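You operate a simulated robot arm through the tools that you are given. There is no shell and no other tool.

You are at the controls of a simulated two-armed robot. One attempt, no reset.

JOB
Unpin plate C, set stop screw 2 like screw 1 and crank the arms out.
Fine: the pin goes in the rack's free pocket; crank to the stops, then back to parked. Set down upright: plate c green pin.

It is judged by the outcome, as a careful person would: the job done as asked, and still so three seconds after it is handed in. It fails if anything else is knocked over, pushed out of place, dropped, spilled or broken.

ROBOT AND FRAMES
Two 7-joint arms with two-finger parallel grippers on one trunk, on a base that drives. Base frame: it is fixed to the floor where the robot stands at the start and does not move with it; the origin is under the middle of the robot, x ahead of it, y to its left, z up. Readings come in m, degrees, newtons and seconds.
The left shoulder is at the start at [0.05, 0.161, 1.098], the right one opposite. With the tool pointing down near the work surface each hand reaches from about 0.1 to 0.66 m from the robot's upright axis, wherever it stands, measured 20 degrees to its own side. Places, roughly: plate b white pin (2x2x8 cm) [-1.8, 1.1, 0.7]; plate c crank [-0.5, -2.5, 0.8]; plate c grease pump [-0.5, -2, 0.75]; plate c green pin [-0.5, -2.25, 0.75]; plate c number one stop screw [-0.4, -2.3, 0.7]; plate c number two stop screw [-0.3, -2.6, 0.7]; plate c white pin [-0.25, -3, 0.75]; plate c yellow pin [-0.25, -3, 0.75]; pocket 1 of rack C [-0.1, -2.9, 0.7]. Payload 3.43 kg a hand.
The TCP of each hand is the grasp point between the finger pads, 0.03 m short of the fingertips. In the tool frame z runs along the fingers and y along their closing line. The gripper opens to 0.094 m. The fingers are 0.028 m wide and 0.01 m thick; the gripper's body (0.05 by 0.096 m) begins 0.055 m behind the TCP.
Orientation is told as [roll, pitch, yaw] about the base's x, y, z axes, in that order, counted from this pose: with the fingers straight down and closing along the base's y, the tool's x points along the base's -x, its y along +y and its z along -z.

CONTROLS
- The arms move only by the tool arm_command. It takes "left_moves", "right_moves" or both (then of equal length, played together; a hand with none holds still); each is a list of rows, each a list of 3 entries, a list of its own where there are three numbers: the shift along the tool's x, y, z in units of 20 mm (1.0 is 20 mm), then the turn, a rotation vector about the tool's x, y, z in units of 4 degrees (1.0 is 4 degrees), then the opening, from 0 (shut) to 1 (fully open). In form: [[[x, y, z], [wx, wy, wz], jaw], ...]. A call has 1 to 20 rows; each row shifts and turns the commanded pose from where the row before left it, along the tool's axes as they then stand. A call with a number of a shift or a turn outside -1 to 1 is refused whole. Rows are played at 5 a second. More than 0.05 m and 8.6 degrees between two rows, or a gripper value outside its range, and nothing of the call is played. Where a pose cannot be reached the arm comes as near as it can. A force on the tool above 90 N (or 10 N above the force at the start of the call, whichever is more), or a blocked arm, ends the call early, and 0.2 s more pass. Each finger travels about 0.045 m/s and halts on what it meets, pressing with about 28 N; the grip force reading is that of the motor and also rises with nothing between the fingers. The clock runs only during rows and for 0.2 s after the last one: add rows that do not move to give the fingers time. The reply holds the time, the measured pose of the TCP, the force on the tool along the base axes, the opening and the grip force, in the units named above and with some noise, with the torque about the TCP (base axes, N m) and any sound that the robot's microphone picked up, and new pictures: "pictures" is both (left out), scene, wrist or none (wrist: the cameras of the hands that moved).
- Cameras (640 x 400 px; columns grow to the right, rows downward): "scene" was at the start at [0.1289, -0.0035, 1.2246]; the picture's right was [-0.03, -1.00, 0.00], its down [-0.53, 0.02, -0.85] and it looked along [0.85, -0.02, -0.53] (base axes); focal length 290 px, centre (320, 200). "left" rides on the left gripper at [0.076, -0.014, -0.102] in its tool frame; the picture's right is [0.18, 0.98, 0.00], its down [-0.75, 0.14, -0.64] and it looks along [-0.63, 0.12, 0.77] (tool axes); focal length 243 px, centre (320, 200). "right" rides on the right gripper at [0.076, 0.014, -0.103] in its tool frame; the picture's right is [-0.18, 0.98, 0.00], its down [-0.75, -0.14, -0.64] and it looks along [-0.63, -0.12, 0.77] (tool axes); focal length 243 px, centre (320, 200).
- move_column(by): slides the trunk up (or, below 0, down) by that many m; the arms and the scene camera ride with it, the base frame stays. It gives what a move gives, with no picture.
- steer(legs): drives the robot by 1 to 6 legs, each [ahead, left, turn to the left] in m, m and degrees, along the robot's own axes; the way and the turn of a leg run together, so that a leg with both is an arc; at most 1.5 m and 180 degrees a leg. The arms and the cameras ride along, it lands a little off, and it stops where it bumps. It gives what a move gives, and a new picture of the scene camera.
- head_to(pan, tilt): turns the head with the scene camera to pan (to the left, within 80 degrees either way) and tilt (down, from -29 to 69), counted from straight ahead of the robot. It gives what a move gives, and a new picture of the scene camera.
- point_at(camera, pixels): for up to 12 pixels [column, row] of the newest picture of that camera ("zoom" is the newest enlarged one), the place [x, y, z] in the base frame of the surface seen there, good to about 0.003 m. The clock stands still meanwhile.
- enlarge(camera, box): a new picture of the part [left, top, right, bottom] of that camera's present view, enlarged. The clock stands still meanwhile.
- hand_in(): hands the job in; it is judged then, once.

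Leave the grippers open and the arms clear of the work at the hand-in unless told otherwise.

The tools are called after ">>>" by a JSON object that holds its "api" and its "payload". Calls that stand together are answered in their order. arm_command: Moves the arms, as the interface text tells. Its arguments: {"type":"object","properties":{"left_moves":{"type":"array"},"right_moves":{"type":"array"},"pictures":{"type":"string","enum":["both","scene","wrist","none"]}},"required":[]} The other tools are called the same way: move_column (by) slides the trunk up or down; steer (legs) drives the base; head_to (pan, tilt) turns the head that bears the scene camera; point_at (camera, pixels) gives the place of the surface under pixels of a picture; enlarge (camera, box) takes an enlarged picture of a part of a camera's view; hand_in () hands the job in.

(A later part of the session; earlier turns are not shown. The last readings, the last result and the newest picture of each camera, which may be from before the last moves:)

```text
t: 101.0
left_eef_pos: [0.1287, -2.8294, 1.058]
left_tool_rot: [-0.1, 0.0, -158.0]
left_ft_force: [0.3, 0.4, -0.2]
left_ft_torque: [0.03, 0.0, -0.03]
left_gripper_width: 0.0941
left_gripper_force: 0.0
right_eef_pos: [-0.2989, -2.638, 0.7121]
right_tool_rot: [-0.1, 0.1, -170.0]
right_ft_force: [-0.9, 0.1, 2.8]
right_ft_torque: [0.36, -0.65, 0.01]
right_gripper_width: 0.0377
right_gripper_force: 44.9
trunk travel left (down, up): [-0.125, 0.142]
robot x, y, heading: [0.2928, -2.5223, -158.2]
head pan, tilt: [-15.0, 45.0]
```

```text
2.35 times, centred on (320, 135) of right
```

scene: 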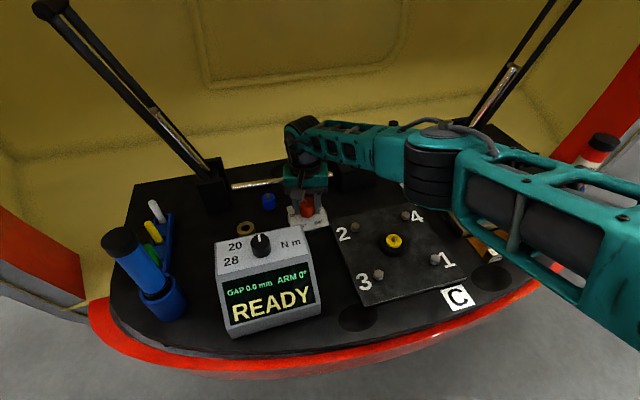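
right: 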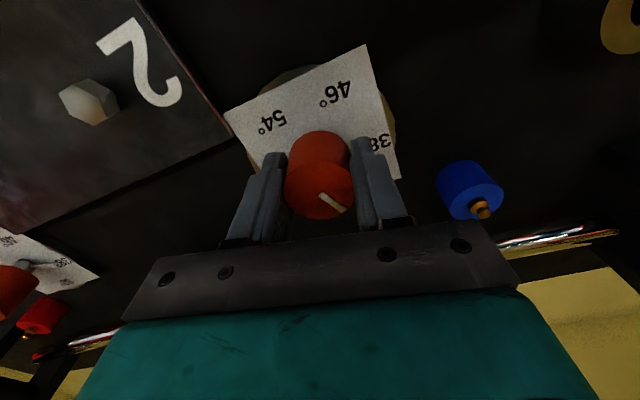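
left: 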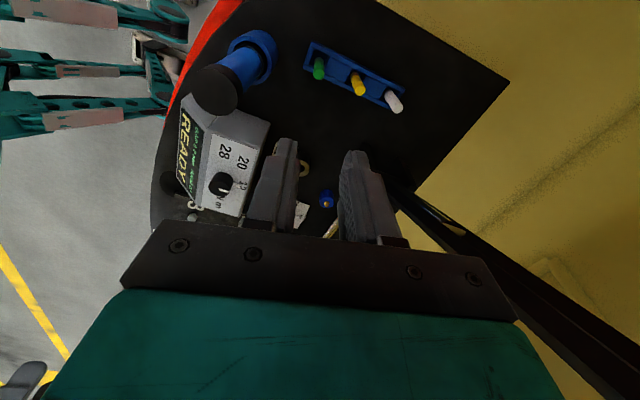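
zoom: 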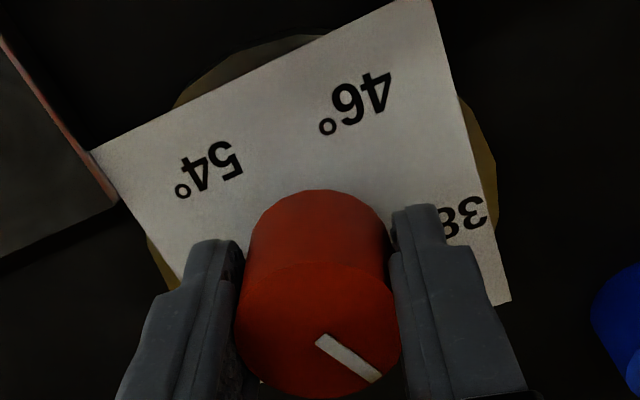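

The knob turns with the hand without slip. I'll turn the remaining 48°.

>>> {"api": "arm_command", "payload": {"right_moves": [[[0, 0, 0], [0, 0, -1], 0.3], [[0, 0, 0], [0, 0, -1], 0.3], [[0, 0, 0], [0, 0, -1], 0.3], [[0, 0, 0], [0, 0, -1], 0.3], [[0, 0, 0], [0, 0, -1], 0.3], [[0, 0, 0], [0, 0, -1], 0.3], [[0, 0, 0], [0, 0, -1], 0.3], [[0, 0, 0], [0, 0, -1], 0.3], [[0, 0, 0], [0, 0, -1], 0.3], [[0, 0, 0], [0, 0, -1], 0.3], [[0, 0, 0], [0, 0, -1], 0.3], [[0, 0, 0], [0, 0, -1], 0.3], [[0, 0, 0], [0, 0, 0], 0.3]]}}

>>> {"api": "enlarge", "payload": {"camera": "right", "box": [200, 50, 440, 220]}}

```text
t: 103.8
left_eef_pos: [0.1275, -2.8296, 1.0594]
left_tool_rot: [0.1, 0.2, -158.1]
left_ft_force: [-1.1, -0.2, 0.0]
left_ft_torque: [-0.02, 0.03, 0.0]
left_gripper_width: 0.0942
left_gripper_force: 0.0
right_eef_pos: [-0.299, -2.6394, 0.7107]
right_tool_rot: [0.0, 0.0, -138.2]
right_ft_force: [10.9, 5.8, -7.7]
right_ft_torque: [0.46, 0.02, -0.01]
right_gripper_width: 0.0377
right_gripper_force: 45.0
right hand out of reach, approached as far as the arm can: row 9, 10, 11, 12
trunk travel left (down, up): [-0.125, 0.142]
robot x, y, heading: [0.2969, -2.5234, -157.8]
head pan, tilt: [-15.0, 45.0]
```

scene: 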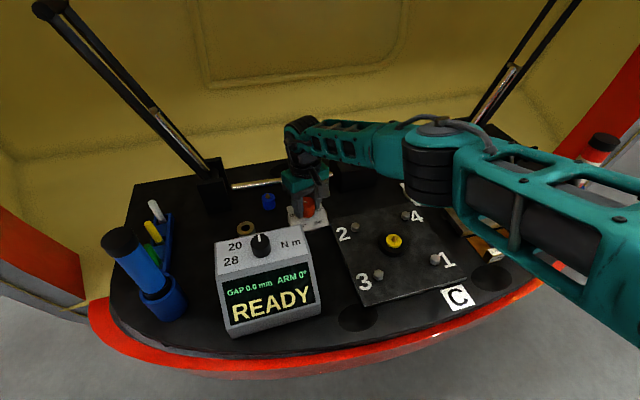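
right: 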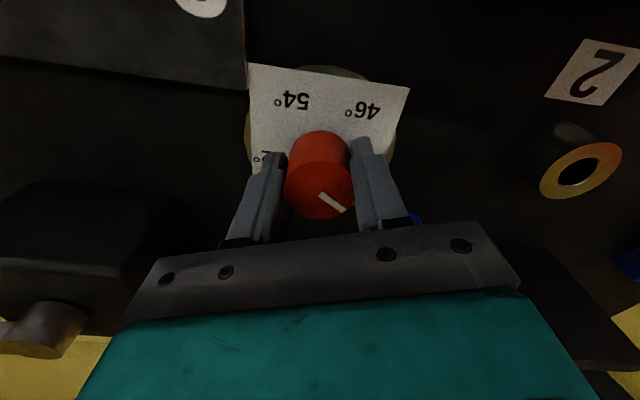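

```text
2.35 times, centred on (320, 135) of right
```

zoom: 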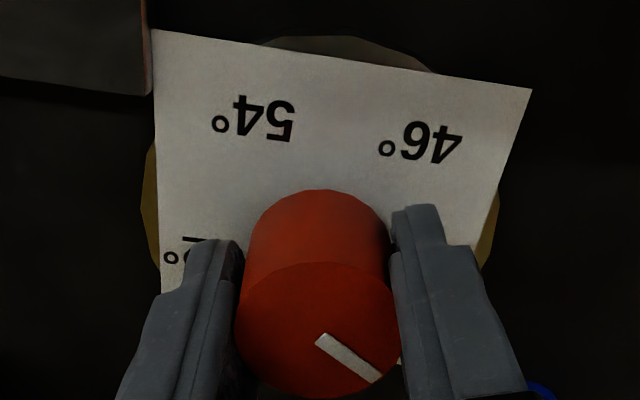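

The wrist reached its limit after 56° (yaw -138°). I'll open, turn the hand back about 36° around the knob, and look before re-gripping.

>>> {"api": "arm_command", "payload": {"right_moves": [[[0, 0, 0], [0, 0, 0], 0.5], [[0, 0, 0], [0, 0, 0], 0.62], [[0, 0, 0], [0, 0, 0], 0.62], [[0, 0, 0], [0, 0, 1], 0.62], [[0, 0, 0], [0, 0, 1], 0.62], [[0, 0, 0], [0, 0, 1], 0.62], [[0, 0, 0], [0, 0, 1], 0.62], [[0, 0, 0], [0, 0, 1], 0.62], [[0, 0, 0], [0, 0, 1], 0.62], [[0, 0, 0], [0, 0, 1], 0.62], [[0, 0, 0], [0, 0, 1], 0.62], [[0, 0, 0], [0, 0, 1], 0.62], [[0, 0, 0], [0, 0, 0], 0.62]]}}

>>> {"api": "enlarge", "payload": {"camera": "right", "box": [200, 50, 440, 220]}}

```text
t: 106.6
left_eef_pos: [0.1288, -2.8296, 1.0589]
left_tool_rot: [-0.1, 0.2, -157.9]
left_ft_force: [0.1, 0.0, 0.0]
left_ft_torque: [0.0, -0.05, 0.0]
left_gripper_width: 0.0939
left_gripper_force: 0.0
right_eef_pos: [-0.2992, -2.6401, 0.7107]
right_tool_rot: [0.0, 0.0, -174.2]
right_ft_force: [0.5, 0.3, -1.0]
right_ft_torque: [0.0, -0.01, -0.04]
right_gripper_width: 0.0583
right_gripper_force: 0.2
trunk travel left (down, up): [-0.125, 0.142]
robot x, y, heading: [0.2953, -2.5211, -158.0]
head pan, tilt: [-15.0, 45.0]
```

scene: 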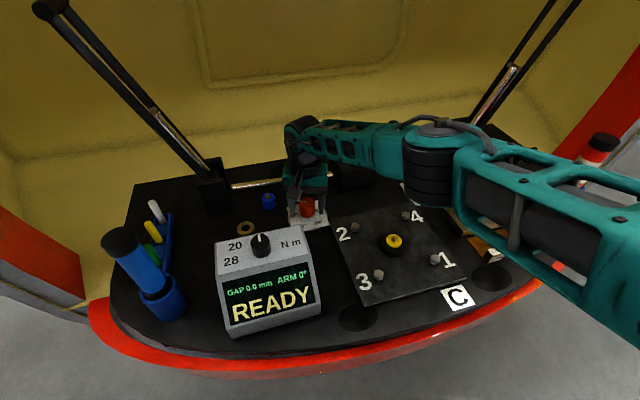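
right: 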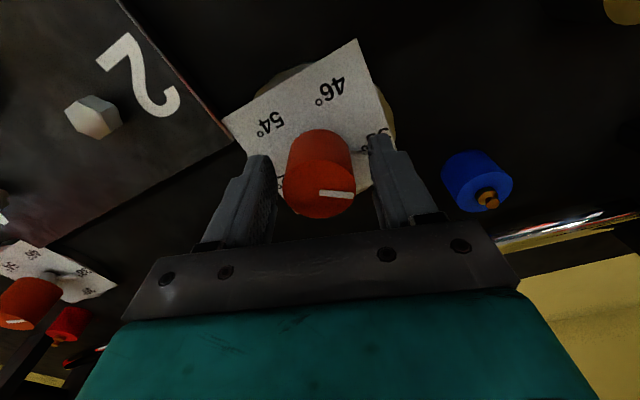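

```text
2.35 times, centred on (320, 135) of right
```

zoom: 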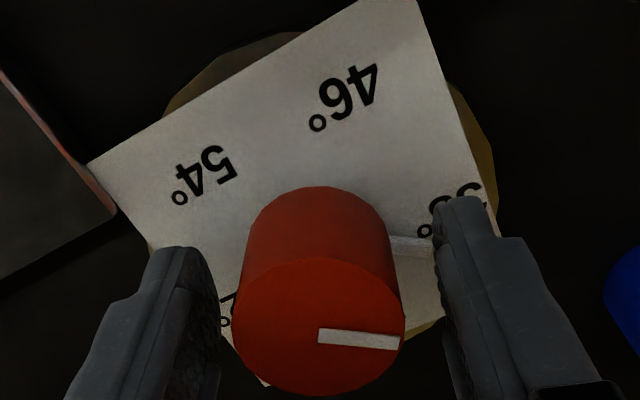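

Back at yaw -174° with the knob left where it was (about 56° turned). I'll re-grip and turn the remaining 16°.

>>> {"api": "arm_command", "payload": {"right_moves": [[[0, 0, 0], [0, 0, 0], 0.5], [[0, 0, 0], [0, 0, 0], 0.4], [[0, 0, 0], [0, 0, 0], 0.3], [[0, 0, 0], [0, 0, 0], 0.3], [[0, 0, 0], [0, 0, 0], 0.3], [[0, 0, 0], [0, 0, -0.8], 0.3], [[0, 0, 0], [0, 0, -0.8], 0.3], [[0, 0, 0], [0, 0, -0.8], 0.3], [[0, 0, 0], [0, 0, -0.8], 0.3], [[0, 0, 0], [0, 0, -0.85], 0.3], [[0, 0, 0], [0, 0, 0], 0.3], [[0, 0, 0], [0, 0, 0], 0.3]], "pictures": "wrist"}}

>>> {"api": "arm_command", "payload": {"right_moves": [[[0, 0, 0], [0, 0, 0], 0.5], [[0, 0, 0], [0, 0, 0], 0.62], [[0, 0, 0], [0, 0, 0], 0.62], [[0, 0, -0.5], [0, 0, 0], 0.62], [[0, 0, -1], [0, 0, 0], 0.62], [[0, 0, -1], [0, 0, 0], 0.62], [[0, 0, -1], [0, 0, 0], 0.62], [[0, 0, -1], [0, 0, 0], 0.62], [[0, 0, -1], [0, 0, 0], 0.62], [[0, 0, -1], [0, 0, 0], 0.62], [[0, 0, -1], [0, 0, 0], 0.62], [[0, 0, 0], [0, 0, 0], 1]], "pictures": "both"}}

>>> {"api": "enlarge", "payload": {"camera": "right", "box": [220, 0, 420, 150]}}

```text
t: 109.2
left_eef_pos: [0.128, -2.8285, 1.0591]
left_tool_rot: [0.0, 0.1, -158.0]
left_ft_force: [0.7, -0.5, -0.1]
left_ft_torque: [0.0, -0.01, 0.0]
left_gripper_width: 0.0939
left_gripper_force: 0.0
right_eef_pos: [-0.3005, -2.6389, 0.7115]
right_tool_rot: [0.1, 0.1, -157.8]
right_ft_force: [0.6, 2.9, -2.7]
right_ft_torque: [-0.35, 0.25, 0.05]
right_gripper_width: 0.0378
right_gripper_force: 45.2
trunk travel left (down, up): [-0.125, 0.142]
robot x, y, heading: [0.2925, -2.5229, -158.2]
head pan, tilt: [-15.0, 45.0]
```

right: 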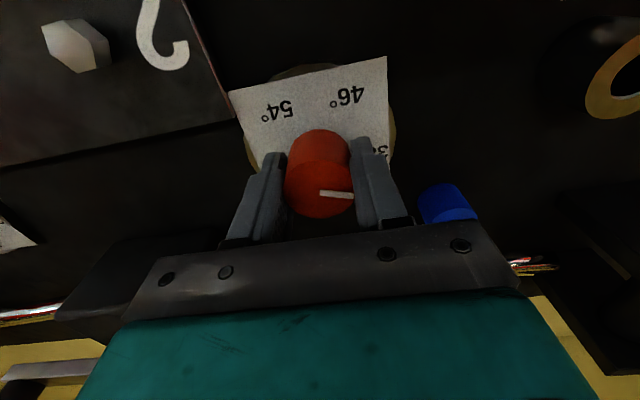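

```text
t: 111.8
left_eef_pos: [0.1283, -2.8288, 1.06]
left_tool_rot: [0.0, 0.1, -158.0]
left_ft_force: [0.6, 0.4, 0.0]
left_ft_torque: [-0.01, 0.01, 0.02]
left_gripper_width: 0.0943
left_gripper_force: 0.2
right_eef_pos: [-0.2996, -2.6393, 0.8623]
right_tool_rot: [0.1, 0.1, -157.9]
right_ft_force: [-0.7, 0.0, 0.5]
right_ft_torque: [0.0, 0.0, -0.02]
right_gripper_width: 0.0931
right_gripper_force: 0.1
trunk travel left (down, up): [-0.125, 0.142]
robot x, y, heading: [0.291, -2.526, -158.4]
head pan, tilt: [-15.0, 45.0]
```

scene: 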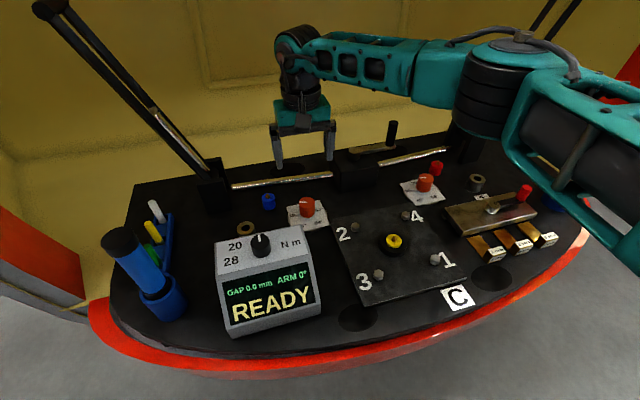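
right: 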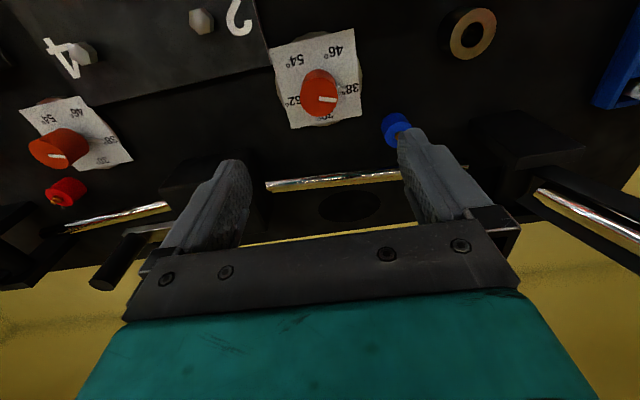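

```text
2.67 times, centred on (320, 75) of right
```

zoom: 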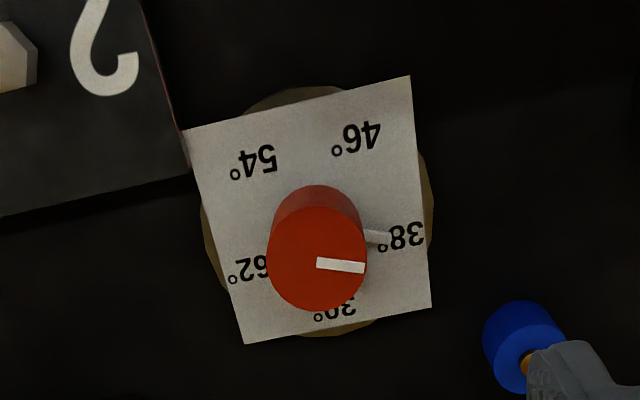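

Knob 2's lower pointer now meets the 38° label. I'll compare it precisely against knob 1 in the same view by measuring marks and pointers on both.

>>> {"api": "point_at", "payload": {"camera": "zoom", "pixels": [[388, 240], [370, 236], [320, 263], [360, 268], [340, 265], [408, 237], [355, 138], [255, 160], [248, 270], [335, 310]]}}

>>> {"api": "enlarge", "payload": {"camera": "right", "box": [10, 80, 150, 190]}}

>>> {"api": "enlarge", "payload": {"camera": "scene", "box": [270, 190, 350, 240]}}

```text
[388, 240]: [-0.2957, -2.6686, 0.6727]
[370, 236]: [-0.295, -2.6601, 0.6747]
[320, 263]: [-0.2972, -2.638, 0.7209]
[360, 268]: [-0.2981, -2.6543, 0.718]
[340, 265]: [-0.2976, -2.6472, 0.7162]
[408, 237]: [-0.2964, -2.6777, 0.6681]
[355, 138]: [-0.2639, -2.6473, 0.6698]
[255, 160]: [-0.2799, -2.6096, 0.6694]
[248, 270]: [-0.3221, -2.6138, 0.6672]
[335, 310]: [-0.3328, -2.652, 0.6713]
```

```text
3.64 times, centred on (80, 135) of right
```

zoom: 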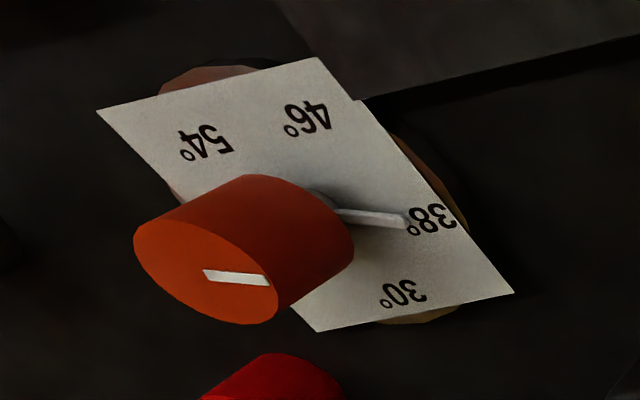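

```text
8.00 times, centred on (310, 215) of scene
```

zoom: 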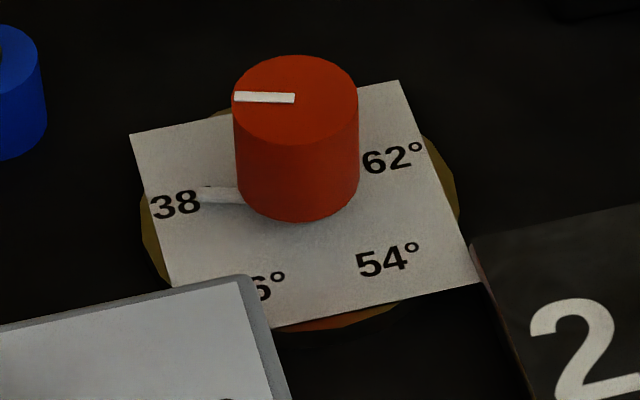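

Knob 2's pointer direction (-83°) matches knob 1's (-85°), both at 38°. Next is the crank. It is far (0.69–0.79 m from my axis), so I'll withdraw the right hand, shift the robot 0.1 m right, lower the trunk and work with a pitched hand.

>>> {"api": "arm_command", "payload": {"right_moves": [[[0.5, 0, -1], [0, 0, 0], 1], [[1, 0, -1], [0, 0, 0], 1], [[1, 0, -1], [0, 0, 0], 1], [[1, 0, -1], [0, 0, 0], 1], [[1, 0, -1], [0, 0, 0], 1], [[1, 0, -1], [0, 0, 0], 1], [[1, 0, -1], [0, 0, 0], 1], [[1, 0, -0.5], [0, 0, 0], 1], [[1, 0, -0.5], [0, 0, 0], 1], [[1, -0.5, -0.5], [0, 0, 0], 1], [[1, -0.5, 0], [0, 0, 0], 1], [[1, -0.5, 0], [0, 0, 0], 1], [[1, -0.5, 0], [0, 0, 0], 1]], "pictures": "none"}}

>>> {"api": "steer", "payload": {"legs": [[-0.04, 0, 0], [0, -0.1, 0], [0.035, 0, 0.8]]}}

>>> {"api": "head_to", "payload": {"pan": 0, "tilt": 35}}

```text
t: 114.6
left_eef_pos: [0.1286, -2.8297, 1.0595]
left_tool_rot: [0.0, 0.2, -157.9]
left_ft_force: [-0.4, 0.4, -1.1]
left_ft_torque: [0.04, -0.02, 0.0]
left_gripper_width: 0.0941
left_gripper_force: 0.0
right_eef_pos: [-0.0839, -2.5073, 1.0312]
right_tool_rot: [0.0, -0.1, -158.0]
right_ft_force: [-0.7, 0.1, 0.0]
right_ft_torque: [0.03, 0.03, -0.01]
right_gripper_width: 0.094
right_gripper_force: 0.0
trunk travel left (down, up): [-0.125, 0.142]
robot x, y, heading: [0.2943, -2.5255, -158.0]
head pan, tilt: [-15.0, 45.0]
```

```text
t: 117.3
left_eef_pos: [0.1028, -2.7322, 1.0582]
left_tool_rot: [0.0, 0.1, -157.5]
left_ft_force: [-0.8, -0.5, 0.2]
left_ft_torque: [-0.04, 0.0, 0.02]
left_gripper_width: 0.094
left_gripper_force: 0.1
right_eef_pos: [-0.1144, -2.4142, 1.0308]
right_tool_rot: [0.0, 0.1, -157.1]
right_ft_force: [1.4, 0.3, -0.6]
right_ft_torque: [-0.01, -0.02, 0.01]
right_gripper_width: 0.0943
right_gripper_force: 0.1
trunk travel left (down, up): [-0.125, 0.142]
robot x, y, heading: [0.2639, -2.4311, -157.2]
head pan, tilt: [-15.0, 45.0]
stopped in leg 3: the robot was blocked; the commanded pose is now the measured one
```

scene: 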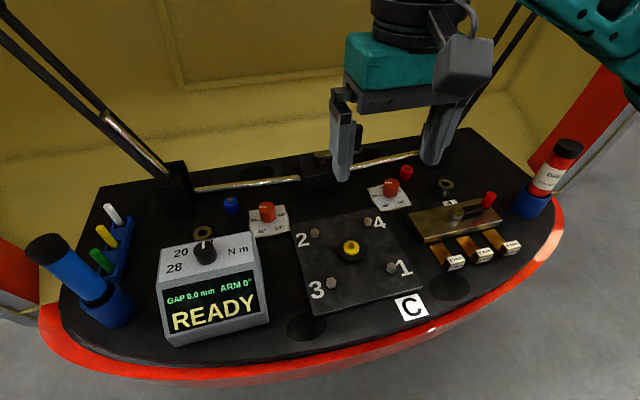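

```text
t: 118.0
left_eef_pos: [0.1026, -2.7329, 1.0604]
left_tool_rot: [0.0, 0.1, -157.3]
left_ft_force: [0.7, 0.4, -0.2]
left_ft_torque: [-0.01, -0.01, -0.04]
left_gripper_width: 0.0939
left_gripper_force: 0.0
right_eef_pos: [-0.1137, -2.4141, 1.0308]
right_tool_rot: [-0.1, 0.0, -157.3]
right_ft_force: [0.3, 0.0, -0.1]
right_ft_torque: [0.0, 0.0, 0.03]
right_gripper_width: 0.094
right_gripper_force: 0.0
trunk travel left (down, up): [-0.125, 0.142]
robot x, y, heading: [0.2676, -2.4262, -157.1]
head pan, tilt: [0.0, 35.0]
```

scene: 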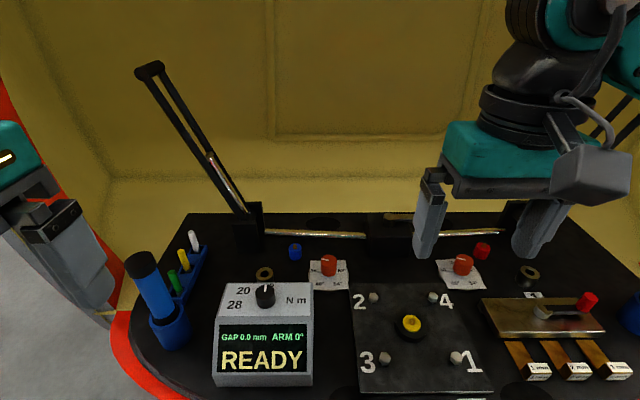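

The robot is again stopped by the lip at 0.60 m, which is fine. The right hand hides the crank handle, so I'll shift it right and up and then measure the crank.

>>> {"api": "arm_command", "payload": {"right_moves": [[[0, -1, -0.5], [0, 0, 0], 1], [[0, -1, -0.5], [0, 0, 0], 1], [[0, -1, -0.5], [0, 0, 0], 1], [[0, -1, -0.5], [0, 0, 0], 1], [[0, -1, -0.5], [0, 0, 0], 1], [[0, -1, -0.5], [0, 0, 0], 1]], "pictures": "scene"}}

>>> {"api": "enlarge", "payload": {"camera": "scene", "box": [350, 170, 470, 260]}}

```text
t: 119.5
left_eef_pos: [0.1035, -2.7333, 1.0587]
left_tool_rot: [0.0, 0.1, -157.3]
left_ft_force: [-0.6, -0.9, 0.4]
left_ft_torque: [0.0, -0.01, 0.02]
left_gripper_width: 0.0941
left_gripper_force: 0.1
right_eef_pos: [-0.1613, -2.3046, 1.0932]
right_tool_rot: [-0.1, 0.0, -157.1]
right_ft_force: [0.0, -0.2, 0.5]
right_ft_torque: [0.0, 0.0, 0.01]
right_gripper_width: 0.094
right_gripper_force: 0.0
trunk travel left (down, up): [-0.125, 0.142]
robot x, y, heading: [0.2604, -2.4274, -157.6]
head pan, tilt: [0.0, 35.0]
```

scene: 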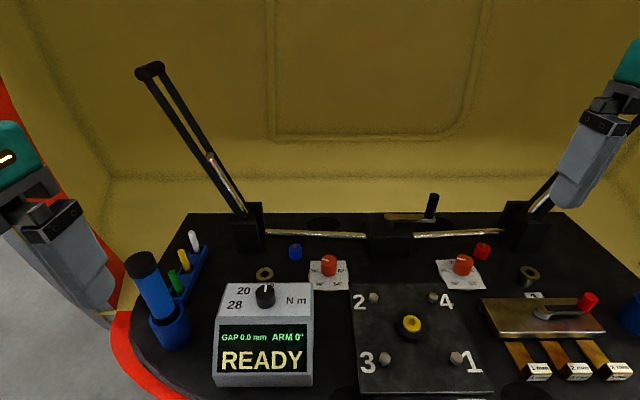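

```text
4.44 times, centred on (410, 215) of scene
```

zoom: 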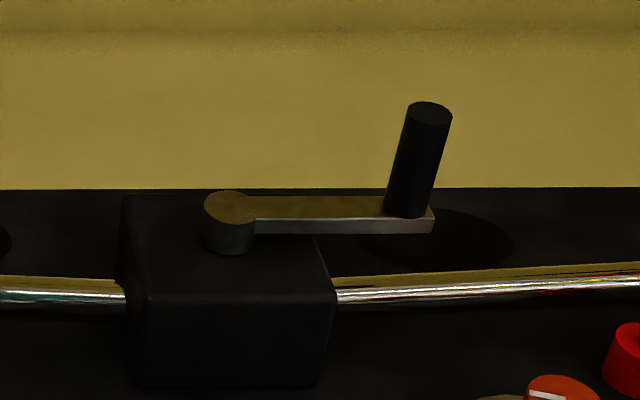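

The crank arm points right, parallel to the bar. I'll measure hub, handle top and handle base.

>>> {"api": "point_at", "payload": {"camera": "zoom", "pixels": [[230, 203], [215, 205], [248, 205], [430, 108], [415, 112], [445, 113], [418, 160], [408, 205], [390, 200], [430, 222], [330, 205], [230, 270]]}}

>>> {"api": "point_at", "payload": {"camera": "scene", "pixels": [[150, 70], [246, 212], [535, 212]]}}

```text
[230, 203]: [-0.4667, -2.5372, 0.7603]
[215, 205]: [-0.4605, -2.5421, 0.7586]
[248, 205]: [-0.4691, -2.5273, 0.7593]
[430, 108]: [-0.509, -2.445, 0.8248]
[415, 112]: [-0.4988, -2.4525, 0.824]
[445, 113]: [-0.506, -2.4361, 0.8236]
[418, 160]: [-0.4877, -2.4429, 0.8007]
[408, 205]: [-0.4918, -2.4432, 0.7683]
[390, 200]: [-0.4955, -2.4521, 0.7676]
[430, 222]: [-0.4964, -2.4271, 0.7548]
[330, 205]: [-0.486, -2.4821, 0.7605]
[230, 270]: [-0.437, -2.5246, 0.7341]
```

```text
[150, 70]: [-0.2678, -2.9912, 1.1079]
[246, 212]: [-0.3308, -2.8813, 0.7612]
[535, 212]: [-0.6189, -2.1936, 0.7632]
```

Hub axis ≈ (-0.467,-2.537), handle axis ≈ (-0.503,-2.446), so the crank radius is about 0.098. The handle spans z 0.76–0.825. I'll lower the trunk by 0.12 m and pitch the right hand 50° forward.

>>> {"api": "move_column", "payload": {"by": -0.12}}

>>> {"api": "arm_command", "payload": {"right_moves": [[[0, 0, 0], [0, -1, 0], 1], [[0, 0, 0], [0, -1, 0], 1], [[0, 0, 0], [0, -1, 0], 1], [[0, 0, 0], [0, -1, 0], 1], [[0, 0, 0], [0, -1, 0], 1], [[0, 0, 0], [0, -1, 0], 1], [[0, 0, 0], [0, -1, 0], 1], [[0, 0, 0], [0, -1, 0], 1], [[0, 0, 0], [0, -1, 0], 1], [[0, 0, 0], [0, -1, 0], 1], [[0, 0, 0], [0, -1, 0], 1], [[0, 0, 0], [0, -1, 0], 1], [[0, 0, 0], [0, -0.5, 0], 1], [[0, 0, 0], [0, 0, 0], 1]]}}

```text
t: 121.0
left_eef_pos: [0.1029, -2.7332, 0.939]
left_tool_rot: [0.0, 0.1, -157.3]
left_ft_force: [0.2, 0.7, -0.7]
left_ft_torque: [-0.02, 0.01, -0.03]
left_gripper_width: 0.094
left_gripper_force: 0.0
right_eef_pos: [-0.1625, -2.3031, 0.9731]
right_tool_rot: [0.0, 0.0, -157.3]
right_ft_force: [0.1, -1.2, -0.2]
right_ft_torque: [0.0, 0.0, 0.03]
right_gripper_width: 0.0941
right_gripper_force: 0.1
trunk travel left (down, up): [-0.005, 0.262]
robot x, y, heading: [0.2654, -2.4253, -157.3]
head pan, tilt: [0.0, 35.0]
```

```text
t: 124.0
left_eef_pos: [0.1024, -2.7334, 0.9395]
left_tool_rot: [0.0, 0.0, -157.3]
left_ft_force: [0.4, -0.2, 0.2]
left_ft_torque: [0.02, -0.01, -0.02]
left_gripper_width: 0.094
left_gripper_force: 0.1
right_eef_pos: [-0.1813, -2.3067, 0.9885]
right_tool_rot: [0.0, -49.8, -157.1]
right_ft_force: [0.2, -0.8, -0.9]
right_ft_torque: [-0.01, -0.01, -0.02]
right_gripper_width: 0.0942
right_gripper_force: 0.0
right hand out of reach, approached as far as the arm can: row 11, 12, 13
trunk travel left (down, up): [-0.005, 0.262]
robot x, y, heading: [0.2627, -2.4255, -157.3]
head pan, tilt: [0.0, 35.0]
```

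scene: 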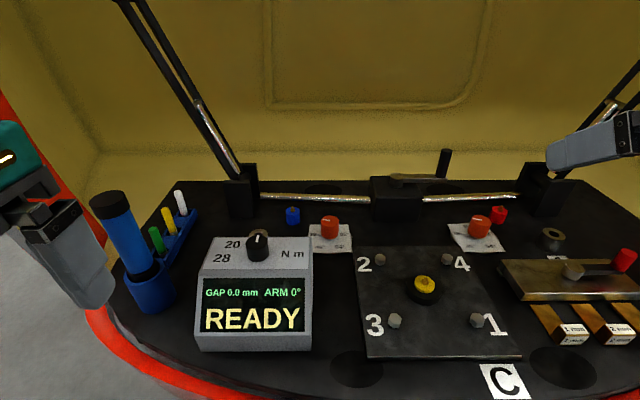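
right: 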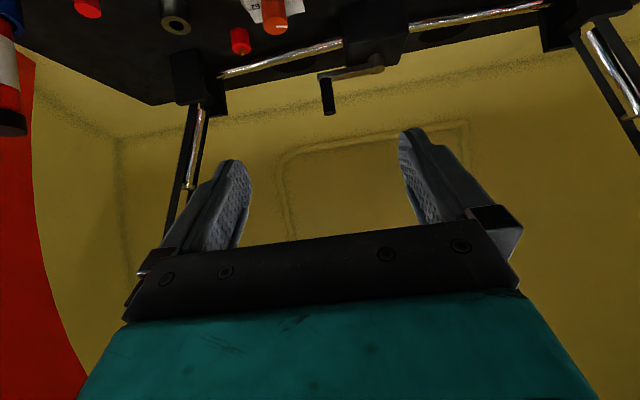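

The hand is pitched 50° at (-0.181,-2.307,0.988). I'll move it along a straight line to a standoff 10 cm short of the handle.

>>> {"api": "arm_command", "payload": {"right_moves": [[[-0.274, 0.011, 0.96], [0, 0, 0], 1], [[-0.274, 0.011, 0.96], [0, 0, 0], 1], [[-0.274, 0.011, 0.96], [0, 0, 0], 1], [[-0.274, 0.011, 0.96], [0, 0, 0], 1], [[-0.274, 0.011, 0.96], [0, 0, 0], 1], [[-0.274, 0.011, 0.96], [0, 0, 0], 1], [[-0.274, 0.011, 0.96], [0, 0, 0], 1], [[-0.274, 0.011, 0.96], [0, 0, 0], 1], [[-0.274, 0.011, 0.96], [0, 0, 0], 1], [[-0.274, 0.011, 0.96], [0, 0, 0], 1], [[-0.274, 0.011, 0.96], [0, 0, 0], 1], [[-0.274, 0.011, 0.96], [0, 0, 0], 1], [[-0.274, 0.011, 0.96], [0, 0, 0], 1], [[-0.274, 0.011, 0.96], [0, 0, 0], 1], [[-0.274, 0.011, 0.96], [0, 0, 0], 1], [[0, 0, 0], [0, 0, 0], 1]]}}

```text
t: 127.3
left_eef_pos: [0.1025, -2.7329, 0.9392]
left_tool_rot: [0.0, 0.3, -157.3]
left_ft_force: [0.1, -0.6, 0.3]
left_ft_torque: [0.04, -0.01, 0.0]
left_gripper_width: 0.094
left_gripper_force: 0.0
right_eef_pos: [-0.4313, -2.416, 0.8661]
right_tool_rot: [0.0, -50.0, -157.2]
right_ft_force: [0.5, -0.5, 0.7]
right_ft_torque: [-0.02, 0.01, -0.02]
right_gripper_width: 0.0941
right_gripper_force: 0.1
trunk travel left (down, up): [-0.005, 0.262]
robot x, y, heading: [0.2656, -2.4247, -157.1]
head pan, tilt: [0.0, 35.0]
```

scene: 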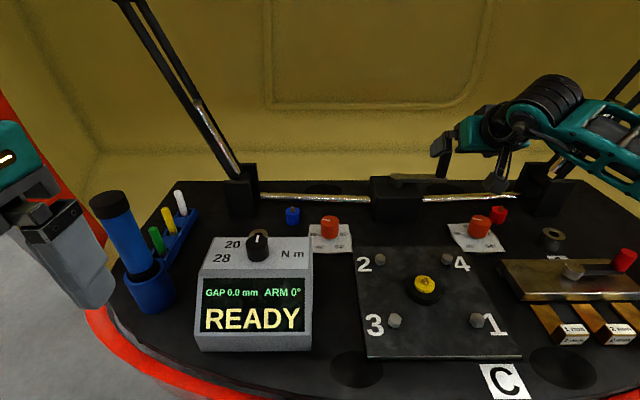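
right: 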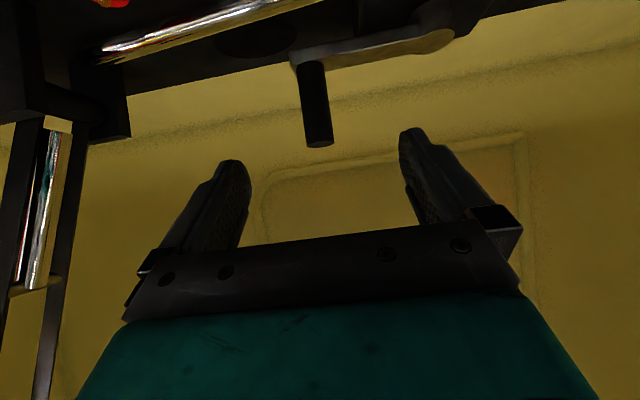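

The handle is straight ahead between the fingers, about 3 mm towards -y. I'll advance 10 cm and close on it.

>>> {"api": "arm_command", "payload": {"right_moves": [[[0, -0.1, 0.8], [0, 0, 0], 1], [[0, 0, 0.8], [0, 0, 0], 1], [[0, 0, 0.8], [0, 0, 0], 1], [[0, 0, 0.8], [0, 0, 0], 1], [[0, 0, 0.8], [0, 0, 0], 1], [[0, 0, 0.8], [0, 0, 0], 1], [[0, 0, 0.2], [0, 0, 0], 1], [[0, 0, 0], [0, 0, 0], 1]]}}

>>> {"api": "enlarge", "payload": {"camera": "scene", "box": [370, 80, 530, 220]}}

```text
t: 129.2
left_eef_pos: [0.1024, -2.7337, 0.9397]
left_tool_rot: [0.1, 0.1, -157.3]
left_ft_force: [-0.6, 0.8, 0.2]
left_ft_torque: [0.01, -0.01, 0.0]
left_gripper_width: 0.0939
left_gripper_force: 0.0
right_eef_pos: [-0.5047, -2.4421, 0.8005]
right_tool_rot: [0.0, -50.0, -157.2]
right_ft_force: [0.5, 0.3, 0.4]
right_ft_torque: [-0.01, -0.02, 0.01]
right_gripper_width: 0.0939
right_gripper_force: 0.0
trunk travel left (down, up): [-0.005, 0.262]
robot x, y, heading: [0.2652, -2.4264, -157.2]
head pan, tilt: [0.0, 35.0]
```

scene: 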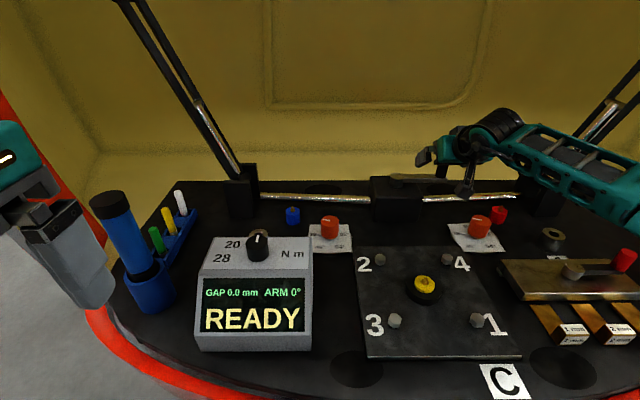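
right: 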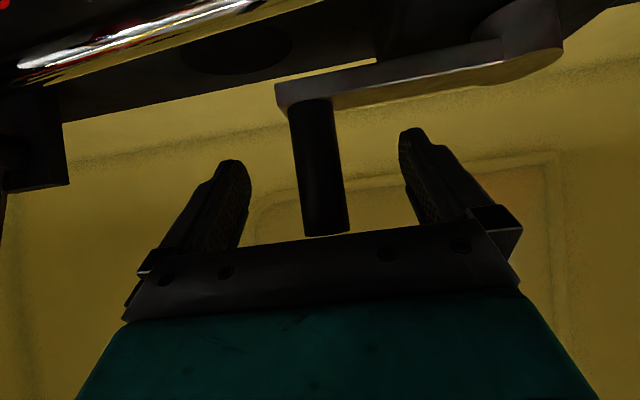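

```text
2.86 times, centred on (450, 150) of scene
```

zoom: 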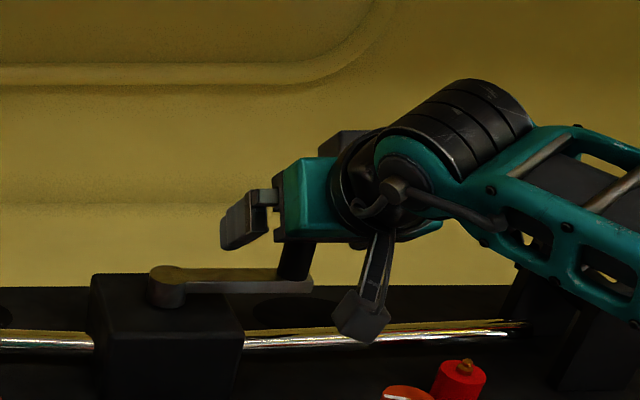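

The fingers straddle the handle. The wrist camera hangs below the hand on a bracket, so I'll measure its lowest point before cranking, since it must pass over the hub (top z 0.760).

>>> {"api": "point_at", "payload": {"camera": "zoom", "pixels": [[362, 330], [340, 320], [375, 338], [350, 300], [385, 320], [362, 315]]}}

```text
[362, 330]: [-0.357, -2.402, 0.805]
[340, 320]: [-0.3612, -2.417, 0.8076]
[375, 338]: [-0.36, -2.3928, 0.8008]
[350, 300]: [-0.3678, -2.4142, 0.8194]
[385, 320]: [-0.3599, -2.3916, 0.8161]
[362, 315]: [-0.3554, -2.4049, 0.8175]
```

The camera's lowest point is about z 0.80, well above the hub. I'll close on the handle.

>>> {"api": "arm_command", "payload": {"right_moves": [[[0, 0, 0], [0, 0, 0], 0.5], [[0, 0, 0], [0, 0, 0], 0.3], [[0, 0, 0], [0, 0, 0], 0.1], [[0, 0, 0], [0, 0, 0], 0.1], [[0, 0, 0], [0, 0, 0], 0.1], [[0, 0, 0], [0, 0, 0], 0.1], [[0, 0, 0], [0, 0, 0], 0.1]], "pictures": "wrist"}}

```text
t: 130.8
left_eef_pos: [0.1027, -2.7337, 0.9399]
left_tool_rot: [0.0, 0.0, -157.3]
left_ft_force: [0.5, 0.4, 0.1]
left_ft_torque: [-0.01, -0.02, 0.0]
left_gripper_width: 0.0939
left_gripper_force: 0.0
right_eef_pos: [-0.5036, -2.4429, 0.8017]
right_tool_rot: [0.0, -50.0, -157.1]
right_ft_force: [1.5, -3.4, -0.2]
right_ft_torque: [0.0, 0.16, 0.03]
right_gripper_width: 0.0277
right_gripper_force: 45.0
trunk travel left (down, up): [-0.005, 0.262]
robot x, y, heading: [0.2618, -2.4297, -157.2]
head pan, tilt: [0.0, 35.0]
```

right: 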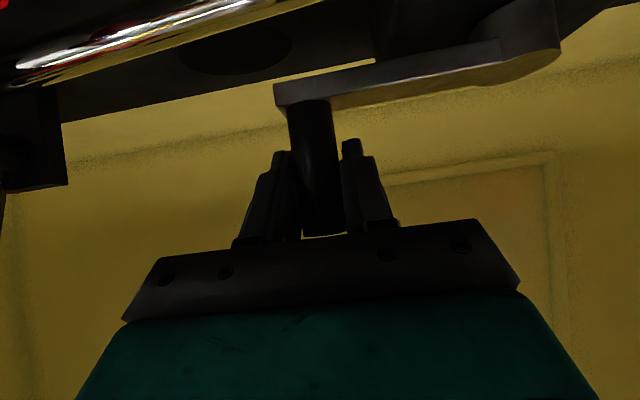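

Handle gripped (28 mm). I'll test the direction gently: 10° clockwise (towards me), then read force and display.

>>> {"api": "arm_command", "payload": {"right_moves": [[[0.14, 0.005, -0.167], [0, 0, 0], 0.1], [[0.14, 0.015, -0.167], [0, 0, 0], 0.1], [[0.14, 0.024, -0.166], [0, 0, 0], 0.1], [[0.139, 0.033, -0.165], [0, 0, 0], 0.1], [[0, 0, 0], [0, 0, 0], 0.1]], "pictures": "scene"}}

>>> {"api": "enlarge", "payload": {"camera": "scene", "box": [190, 130, 470, 360]}}

```text
t: 131.9
left_eef_pos: [0.1015, -2.7336, 0.9386]
left_tool_rot: [0.0, 0.0, -157.3]
left_ft_force: [0.2, -0.3, 0.3]
left_ft_torque: [-0.01, 0.04, 0.0]
left_gripper_width: 0.0939
left_gripper_force: 0.0
right_eef_pos: [-0.486, -2.4377, 0.801]
right_tool_rot: [0.0, -49.9, -157.2]
right_ft_force: [-3.6, -2.8, 1.6]
right_ft_torque: [-0.15, 0.39, -0.29]
right_gripper_width: 0.0277
right_gripper_force: 44.8
trunk travel left (down, up): [-0.005, 0.262]
robot x, y, heading: [0.264, -2.429, -157.2]
head pan, tilt: [0.0, 35.0]
```

scene: 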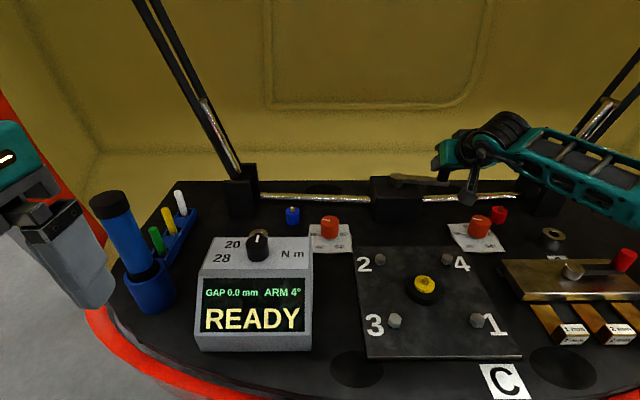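

```text
1.74 times, centred on (330, 245) of scene
```

zoom: 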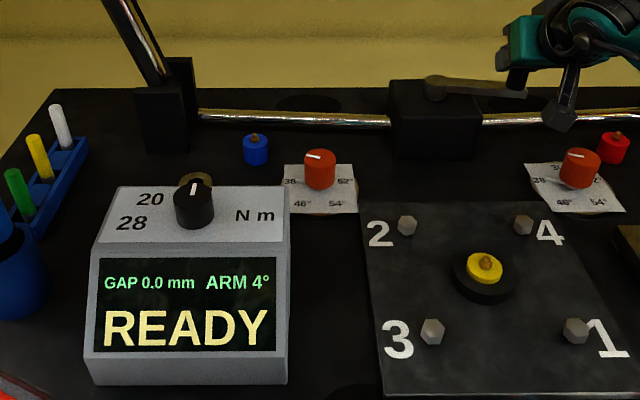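

10° of clockwise crank gave ARM 4° with only a few newtons. So 38° needs about 95° of crank. I'll look up to see how the arms are moving and whether my forearm is clear.

>>> {"api": "head_to", "payload": {"pan": -5, "tilt": 15}}

```text
t: 132.8
left_eef_pos: [0.1026, -2.7333, 0.94]
left_tool_rot: [0.1, 0.1, -157.3]
left_ft_force: [-0.7, -0.4, 0.2]
left_ft_torque: [-0.03, -0.01, -0.01]
left_gripper_width: 0.0939
left_gripper_force: 0.0
right_eef_pos: [-0.486, -2.4356, 0.8012]
right_tool_rot: [0.1, -50.1, -157.2]
right_ft_force: [-2.2, -1.4, 2.7]
right_ft_torque: [-0.23, 0.53, -0.14]
right_gripper_width: 0.0277
right_gripper_force: 45.2
trunk travel left (down, up): [-0.005, 0.262]
robot x, y, heading: [0.2645, -2.4317, -157.4]
head pan, tilt: [-5.0, 15.0]
```

scene: 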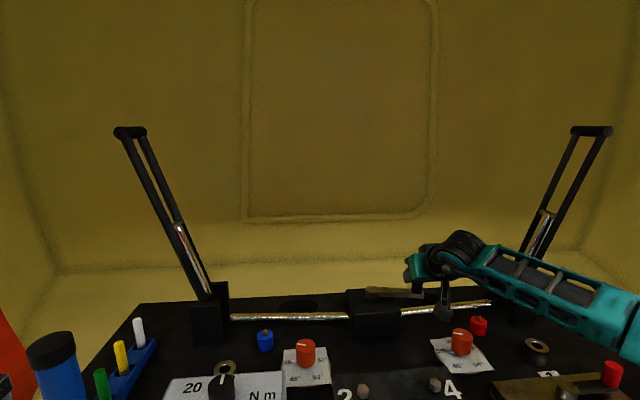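

I'll measure both arm tips and bases now to see the direction of swing.

>>> {"api": "point_at", "payload": {"camera": "scene", "pixels": [[130, 131], [205, 290], [592, 130], [160, 200], [560, 210], [600, 290], [470, 245]]}}

```text
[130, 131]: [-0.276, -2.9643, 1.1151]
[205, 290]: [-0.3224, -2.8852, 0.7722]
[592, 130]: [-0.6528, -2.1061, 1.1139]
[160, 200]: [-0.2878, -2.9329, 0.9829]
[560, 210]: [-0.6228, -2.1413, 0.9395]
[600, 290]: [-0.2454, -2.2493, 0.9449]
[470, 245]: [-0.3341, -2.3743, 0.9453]
```

Clockwise swings both arms towards the middle with ARM counting up. To be sure of the right sense, I'll turn back to 0 and lightly test 5° the other way.

>>> {"api": "arm_command", "payload": {"right_moves": [[[-0.139, -0.033, 0.165], [0, 0, 0], 0.1], [[-0.14, -0.024, 0.166], [0, 0, 0], 0.1], [[-0.14, -0.015, 0.167], [0, 0, 0], 0.1], [[-0.14, -0.005, 0.167], [0, 0, 0], 0.1], [[0, 0, 0], [0, 0, 0], 0.1]], "pictures": "none"}}

>>> {"api": "arm_command", "payload": {"right_moves": [[[-0.07, 0.002, 0.083], [0, 0, 0], 0.1], [[-0.07, 0.005, 0.083], [0, 0, 0], 0.1], [[-0.07, 0.008, 0.083], [0, 0, 0], 0.1], [[0, 0, 0], [0, 0, 0], 0.1]], "pictures": "none"}}

>>> {"api": "head_to", "payload": {"pan": -5, "tilt": 33}}

>>> {"api": "enlarge", "payload": {"camera": "scene", "box": [180, 130, 460, 360]}}

```text
t: 134.0
left_eef_pos: [0.1033, -2.7346, 0.9383]
left_tool_rot: [0.0, 0.1, -157.3]
left_ft_force: [0.8, 0.2, 0.5]
left_ft_torque: [0.0, 0.01, 0.01]
left_gripper_width: 0.0941
left_gripper_force: 0.1
right_eef_pos: [-0.5038, -2.4434, 0.8007]
right_tool_rot: [0.0, -49.9, -157.3]
right_ft_force: [4.8, 1.5, 0.4]
right_ft_torque: [0.13, -0.37, -0.02]
right_gripper_width: 0.0282
right_gripper_force: 45.0
trunk travel left (down, up): [-0.005, 0.262]
robot x, y, heading: [0.2648, -2.4239, -157.4]
head pan, tilt: [-5.0, 15.0]
```

```text
t: 135.0
left_eef_pos: [0.1045, -2.7323, 0.9391]
left_tool_rot: [0.0, 0.0, -157.4]
left_ft_force: [0.7, 0.7, 0.0]
left_ft_torque: [0.02, 0.01, -0.02]
left_gripper_width: 0.0941
left_gripper_force: 0.0
right_eef_pos: [-0.507, -2.4439, 0.802]
right_tool_rot: [0.0, -49.9, -157.2]
right_ft_force: [34.8, 10.2, -1.4]
right_ft_torque: [-0.06, 0.06, -0.01]
right_gripper_width: 0.0281
right_gripper_force: 45.2
trunk travel left (down, up): [-0.005, 0.262]
robot x, y, heading: [0.2604, -2.4265, -157.2]
head pan, tilt: [-5.0, 15.0]
```

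```text
t: 135.8
left_eef_pos: [0.1043, -2.7319, 0.9397]
left_tool_rot: [0.0, 0.0, -157.3]
left_ft_force: [-0.8, 1.1, 0.7]
left_ft_torque: [-0.03, 0.0, 0.01]
left_gripper_width: 0.0939
left_gripper_force: 0.0
right_eef_pos: [-0.5086, -2.4458, 0.8013]
right_tool_rot: [-0.2, -50.0, -157.1]
right_ft_force: [25.5, 5.6, -5.3]
right_ft_torque: [-0.12, 0.17, -0.03]
right_gripper_width: 0.0278
right_gripper_force: 44.6
trunk travel left (down, up): [-0.005, 0.262]
robot x, y, heading: [0.2641, -2.4268, -157.2]
head pan, tilt: [-5.0, 33.0]
```

scene: 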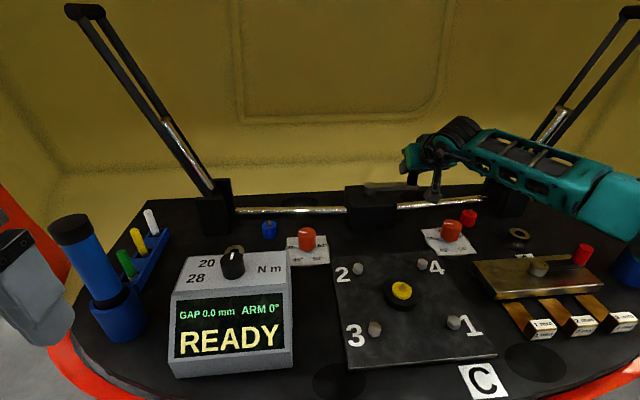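

```text
1.74 times, centred on (320, 245) of scene
```

zoom: 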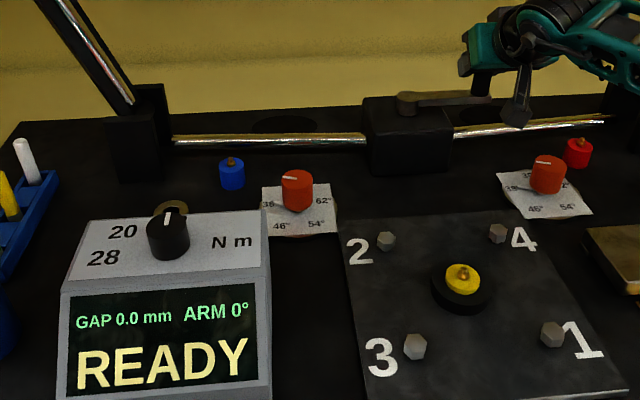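

ARM stays at 0° and the resistance rises to 35 N, so that is the parked stop. Clockwise is outward. I'll crank clockwise along the arc by 40° and check.

>>> {"api": "arm_command", "payload": {"right_moves": [[[0.209, -0.01, -0.249], [0, 0, 0], 0.1], [[0.28, 0.019, -0.334], [0, 0, 0], 0.1], [[0.278, 0.057, -0.331], [0, 0, 0], 0.1], [[0.274, 0.094, -0.326], [0, 0, 0], 0.1], [[0.268, 0.131, -0.319], [0, 0, 0], 0.1], [[0.259, 0.167, -0.309], [0, 0, 0], 0.1], [[0.249, 0.201, -0.296], [0, 0, 0], 0.1], [[0.237, 0.234, -0.282], [0, 0, 0], 0.1], [[0.223, 0.266, -0.265], [0, 0, 0], 0.1], [[0, 0, 0], [0, 0, 0], 0.1]]}}

>>> {"api": "enlarge", "payload": {"camera": "scene", "box": [160, 130, 480, 360]}}

```text
t: 138.0
left_eef_pos: [0.1031, -2.7325, 0.9403]
left_tool_rot: [0.1, 0.2, -157.4]
left_ft_force: [0.5, -0.1, -0.2]
left_ft_torque: [0.02, 0.0, -0.02]
left_gripper_width: 0.0939
left_gripper_force: 0.3
right_eef_pos: [-0.4341, -2.438, 0.8022]
right_tool_rot: [-0.1, -49.9, -157.2]
right_ft_force: [-1.3, 7.0, 2.7]
right_ft_torque: [-0.04, -0.21, -0.17]
right_gripper_width: 0.0281
right_gripper_force: 45.2
trunk travel left (down, up): [-0.005, 0.262]
robot x, y, heading: [0.2647, -2.4268, -157.3]
head pan, tilt: [-5.0, 33.0]
```

scene: 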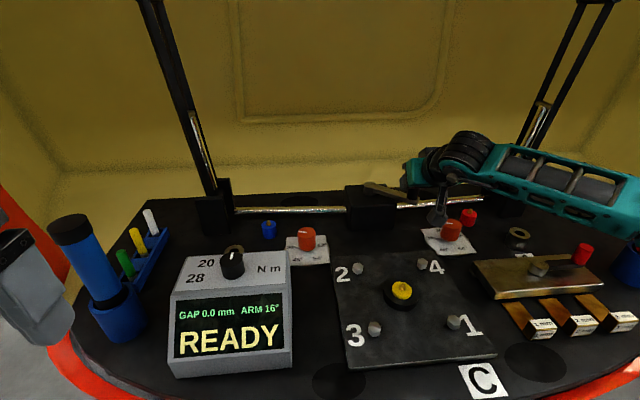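
right: 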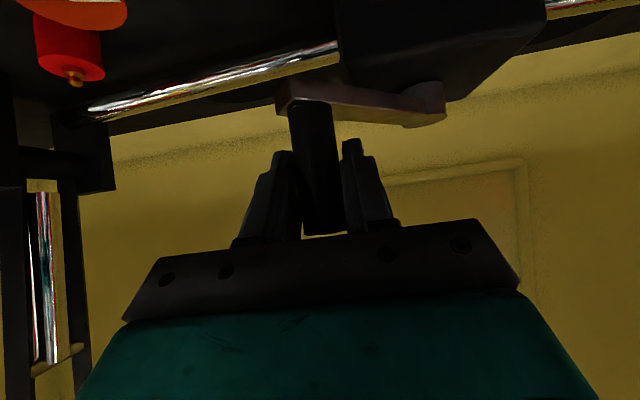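

```text
1.74 times, centred on (320, 245) of scene
```

zoom: 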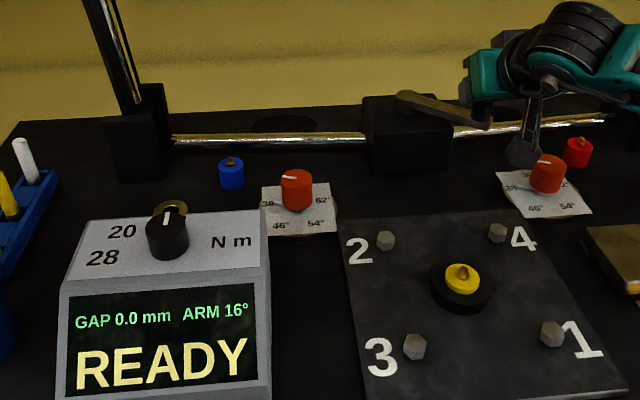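

ARM 16° at 40° of crank, forces small. I'll continue to 85°.

>>> {"api": "arm_command", "payload": {"right_moves": [[[0.207, 0.295, -0.246], [0, 0, 0], 0.1], [[0.19, 0.322, -0.226], [0, 0, 0], 0.1], [[0.171, 0.346, -0.203], [0, 0, 0], 0.1], [[0.151, 0.368, -0.18], [0, 0, 0], 0.1], [[0.13, 0.387, -0.154], [0, 0, 0], 0.1], [[0.107, 0.403, -0.128], [0, 0, 0], 0.1], [[0.084, 0.416, -0.1], [0, 0, 0], 0.1], [[0.061, 0.426, -0.072], [0, 0, 0], 0.1], [[0.037, 0.432, -0.044], [0, 0, 0], 0.1], [[0, 0, 0], [0, 0, 0], 0.1]]}}

>>> {"api": "enlarge", "payload": {"camera": "scene", "box": [160, 130, 480, 360]}}

```text
t: 140.2
left_eef_pos: [0.1021, -2.7327, 0.9398]
left_tool_rot: [0.1, 0.1, -157.2]
left_ft_force: [-0.1, 0.3, 0.8]
left_ft_torque: [-0.04, -0.01, -0.01]
left_gripper_width: 0.0938
left_gripper_force: 0.1
right_eef_pos: [-0.3773, -2.4897, 0.8018]
right_tool_rot: [0.0, -49.9, -157.1]
right_ft_force: [1.5, 5.5, -1.1]
right_ft_torque: [0.25, 0.01, -0.42]
right_gripper_width: 0.0281
right_gripper_force: 44.9
trunk travel left (down, up): [-0.005, 0.262]
robot x, y, heading: [0.2649, -2.4279, -157.2]
head pan, tilt: [-5.0, 33.0]
```

scene: 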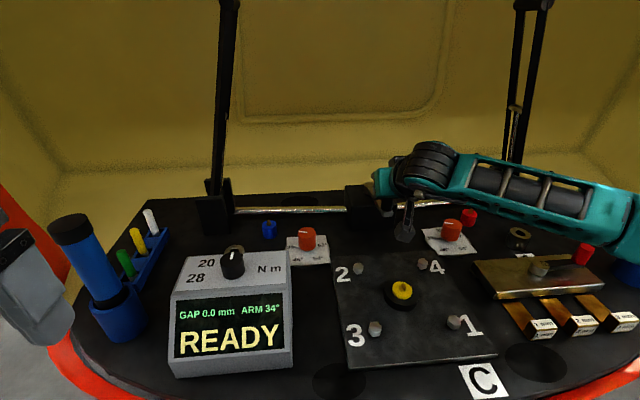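
right: 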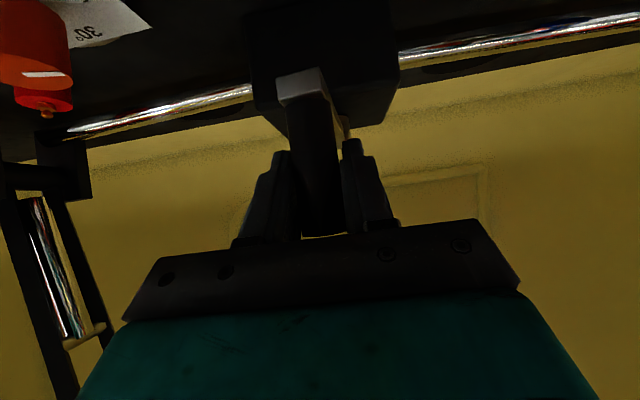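

```text
1.74 times, centred on (320, 245) of scene
```

zoom: 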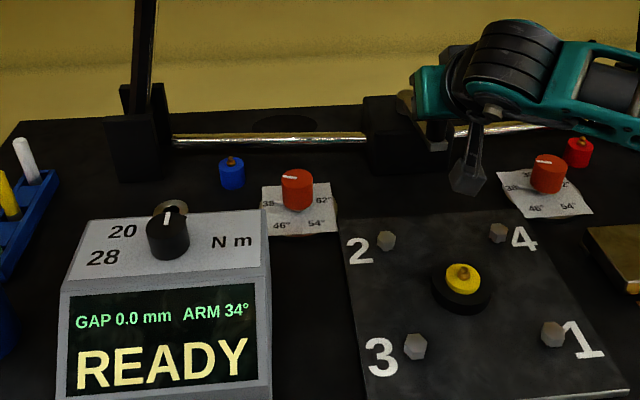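

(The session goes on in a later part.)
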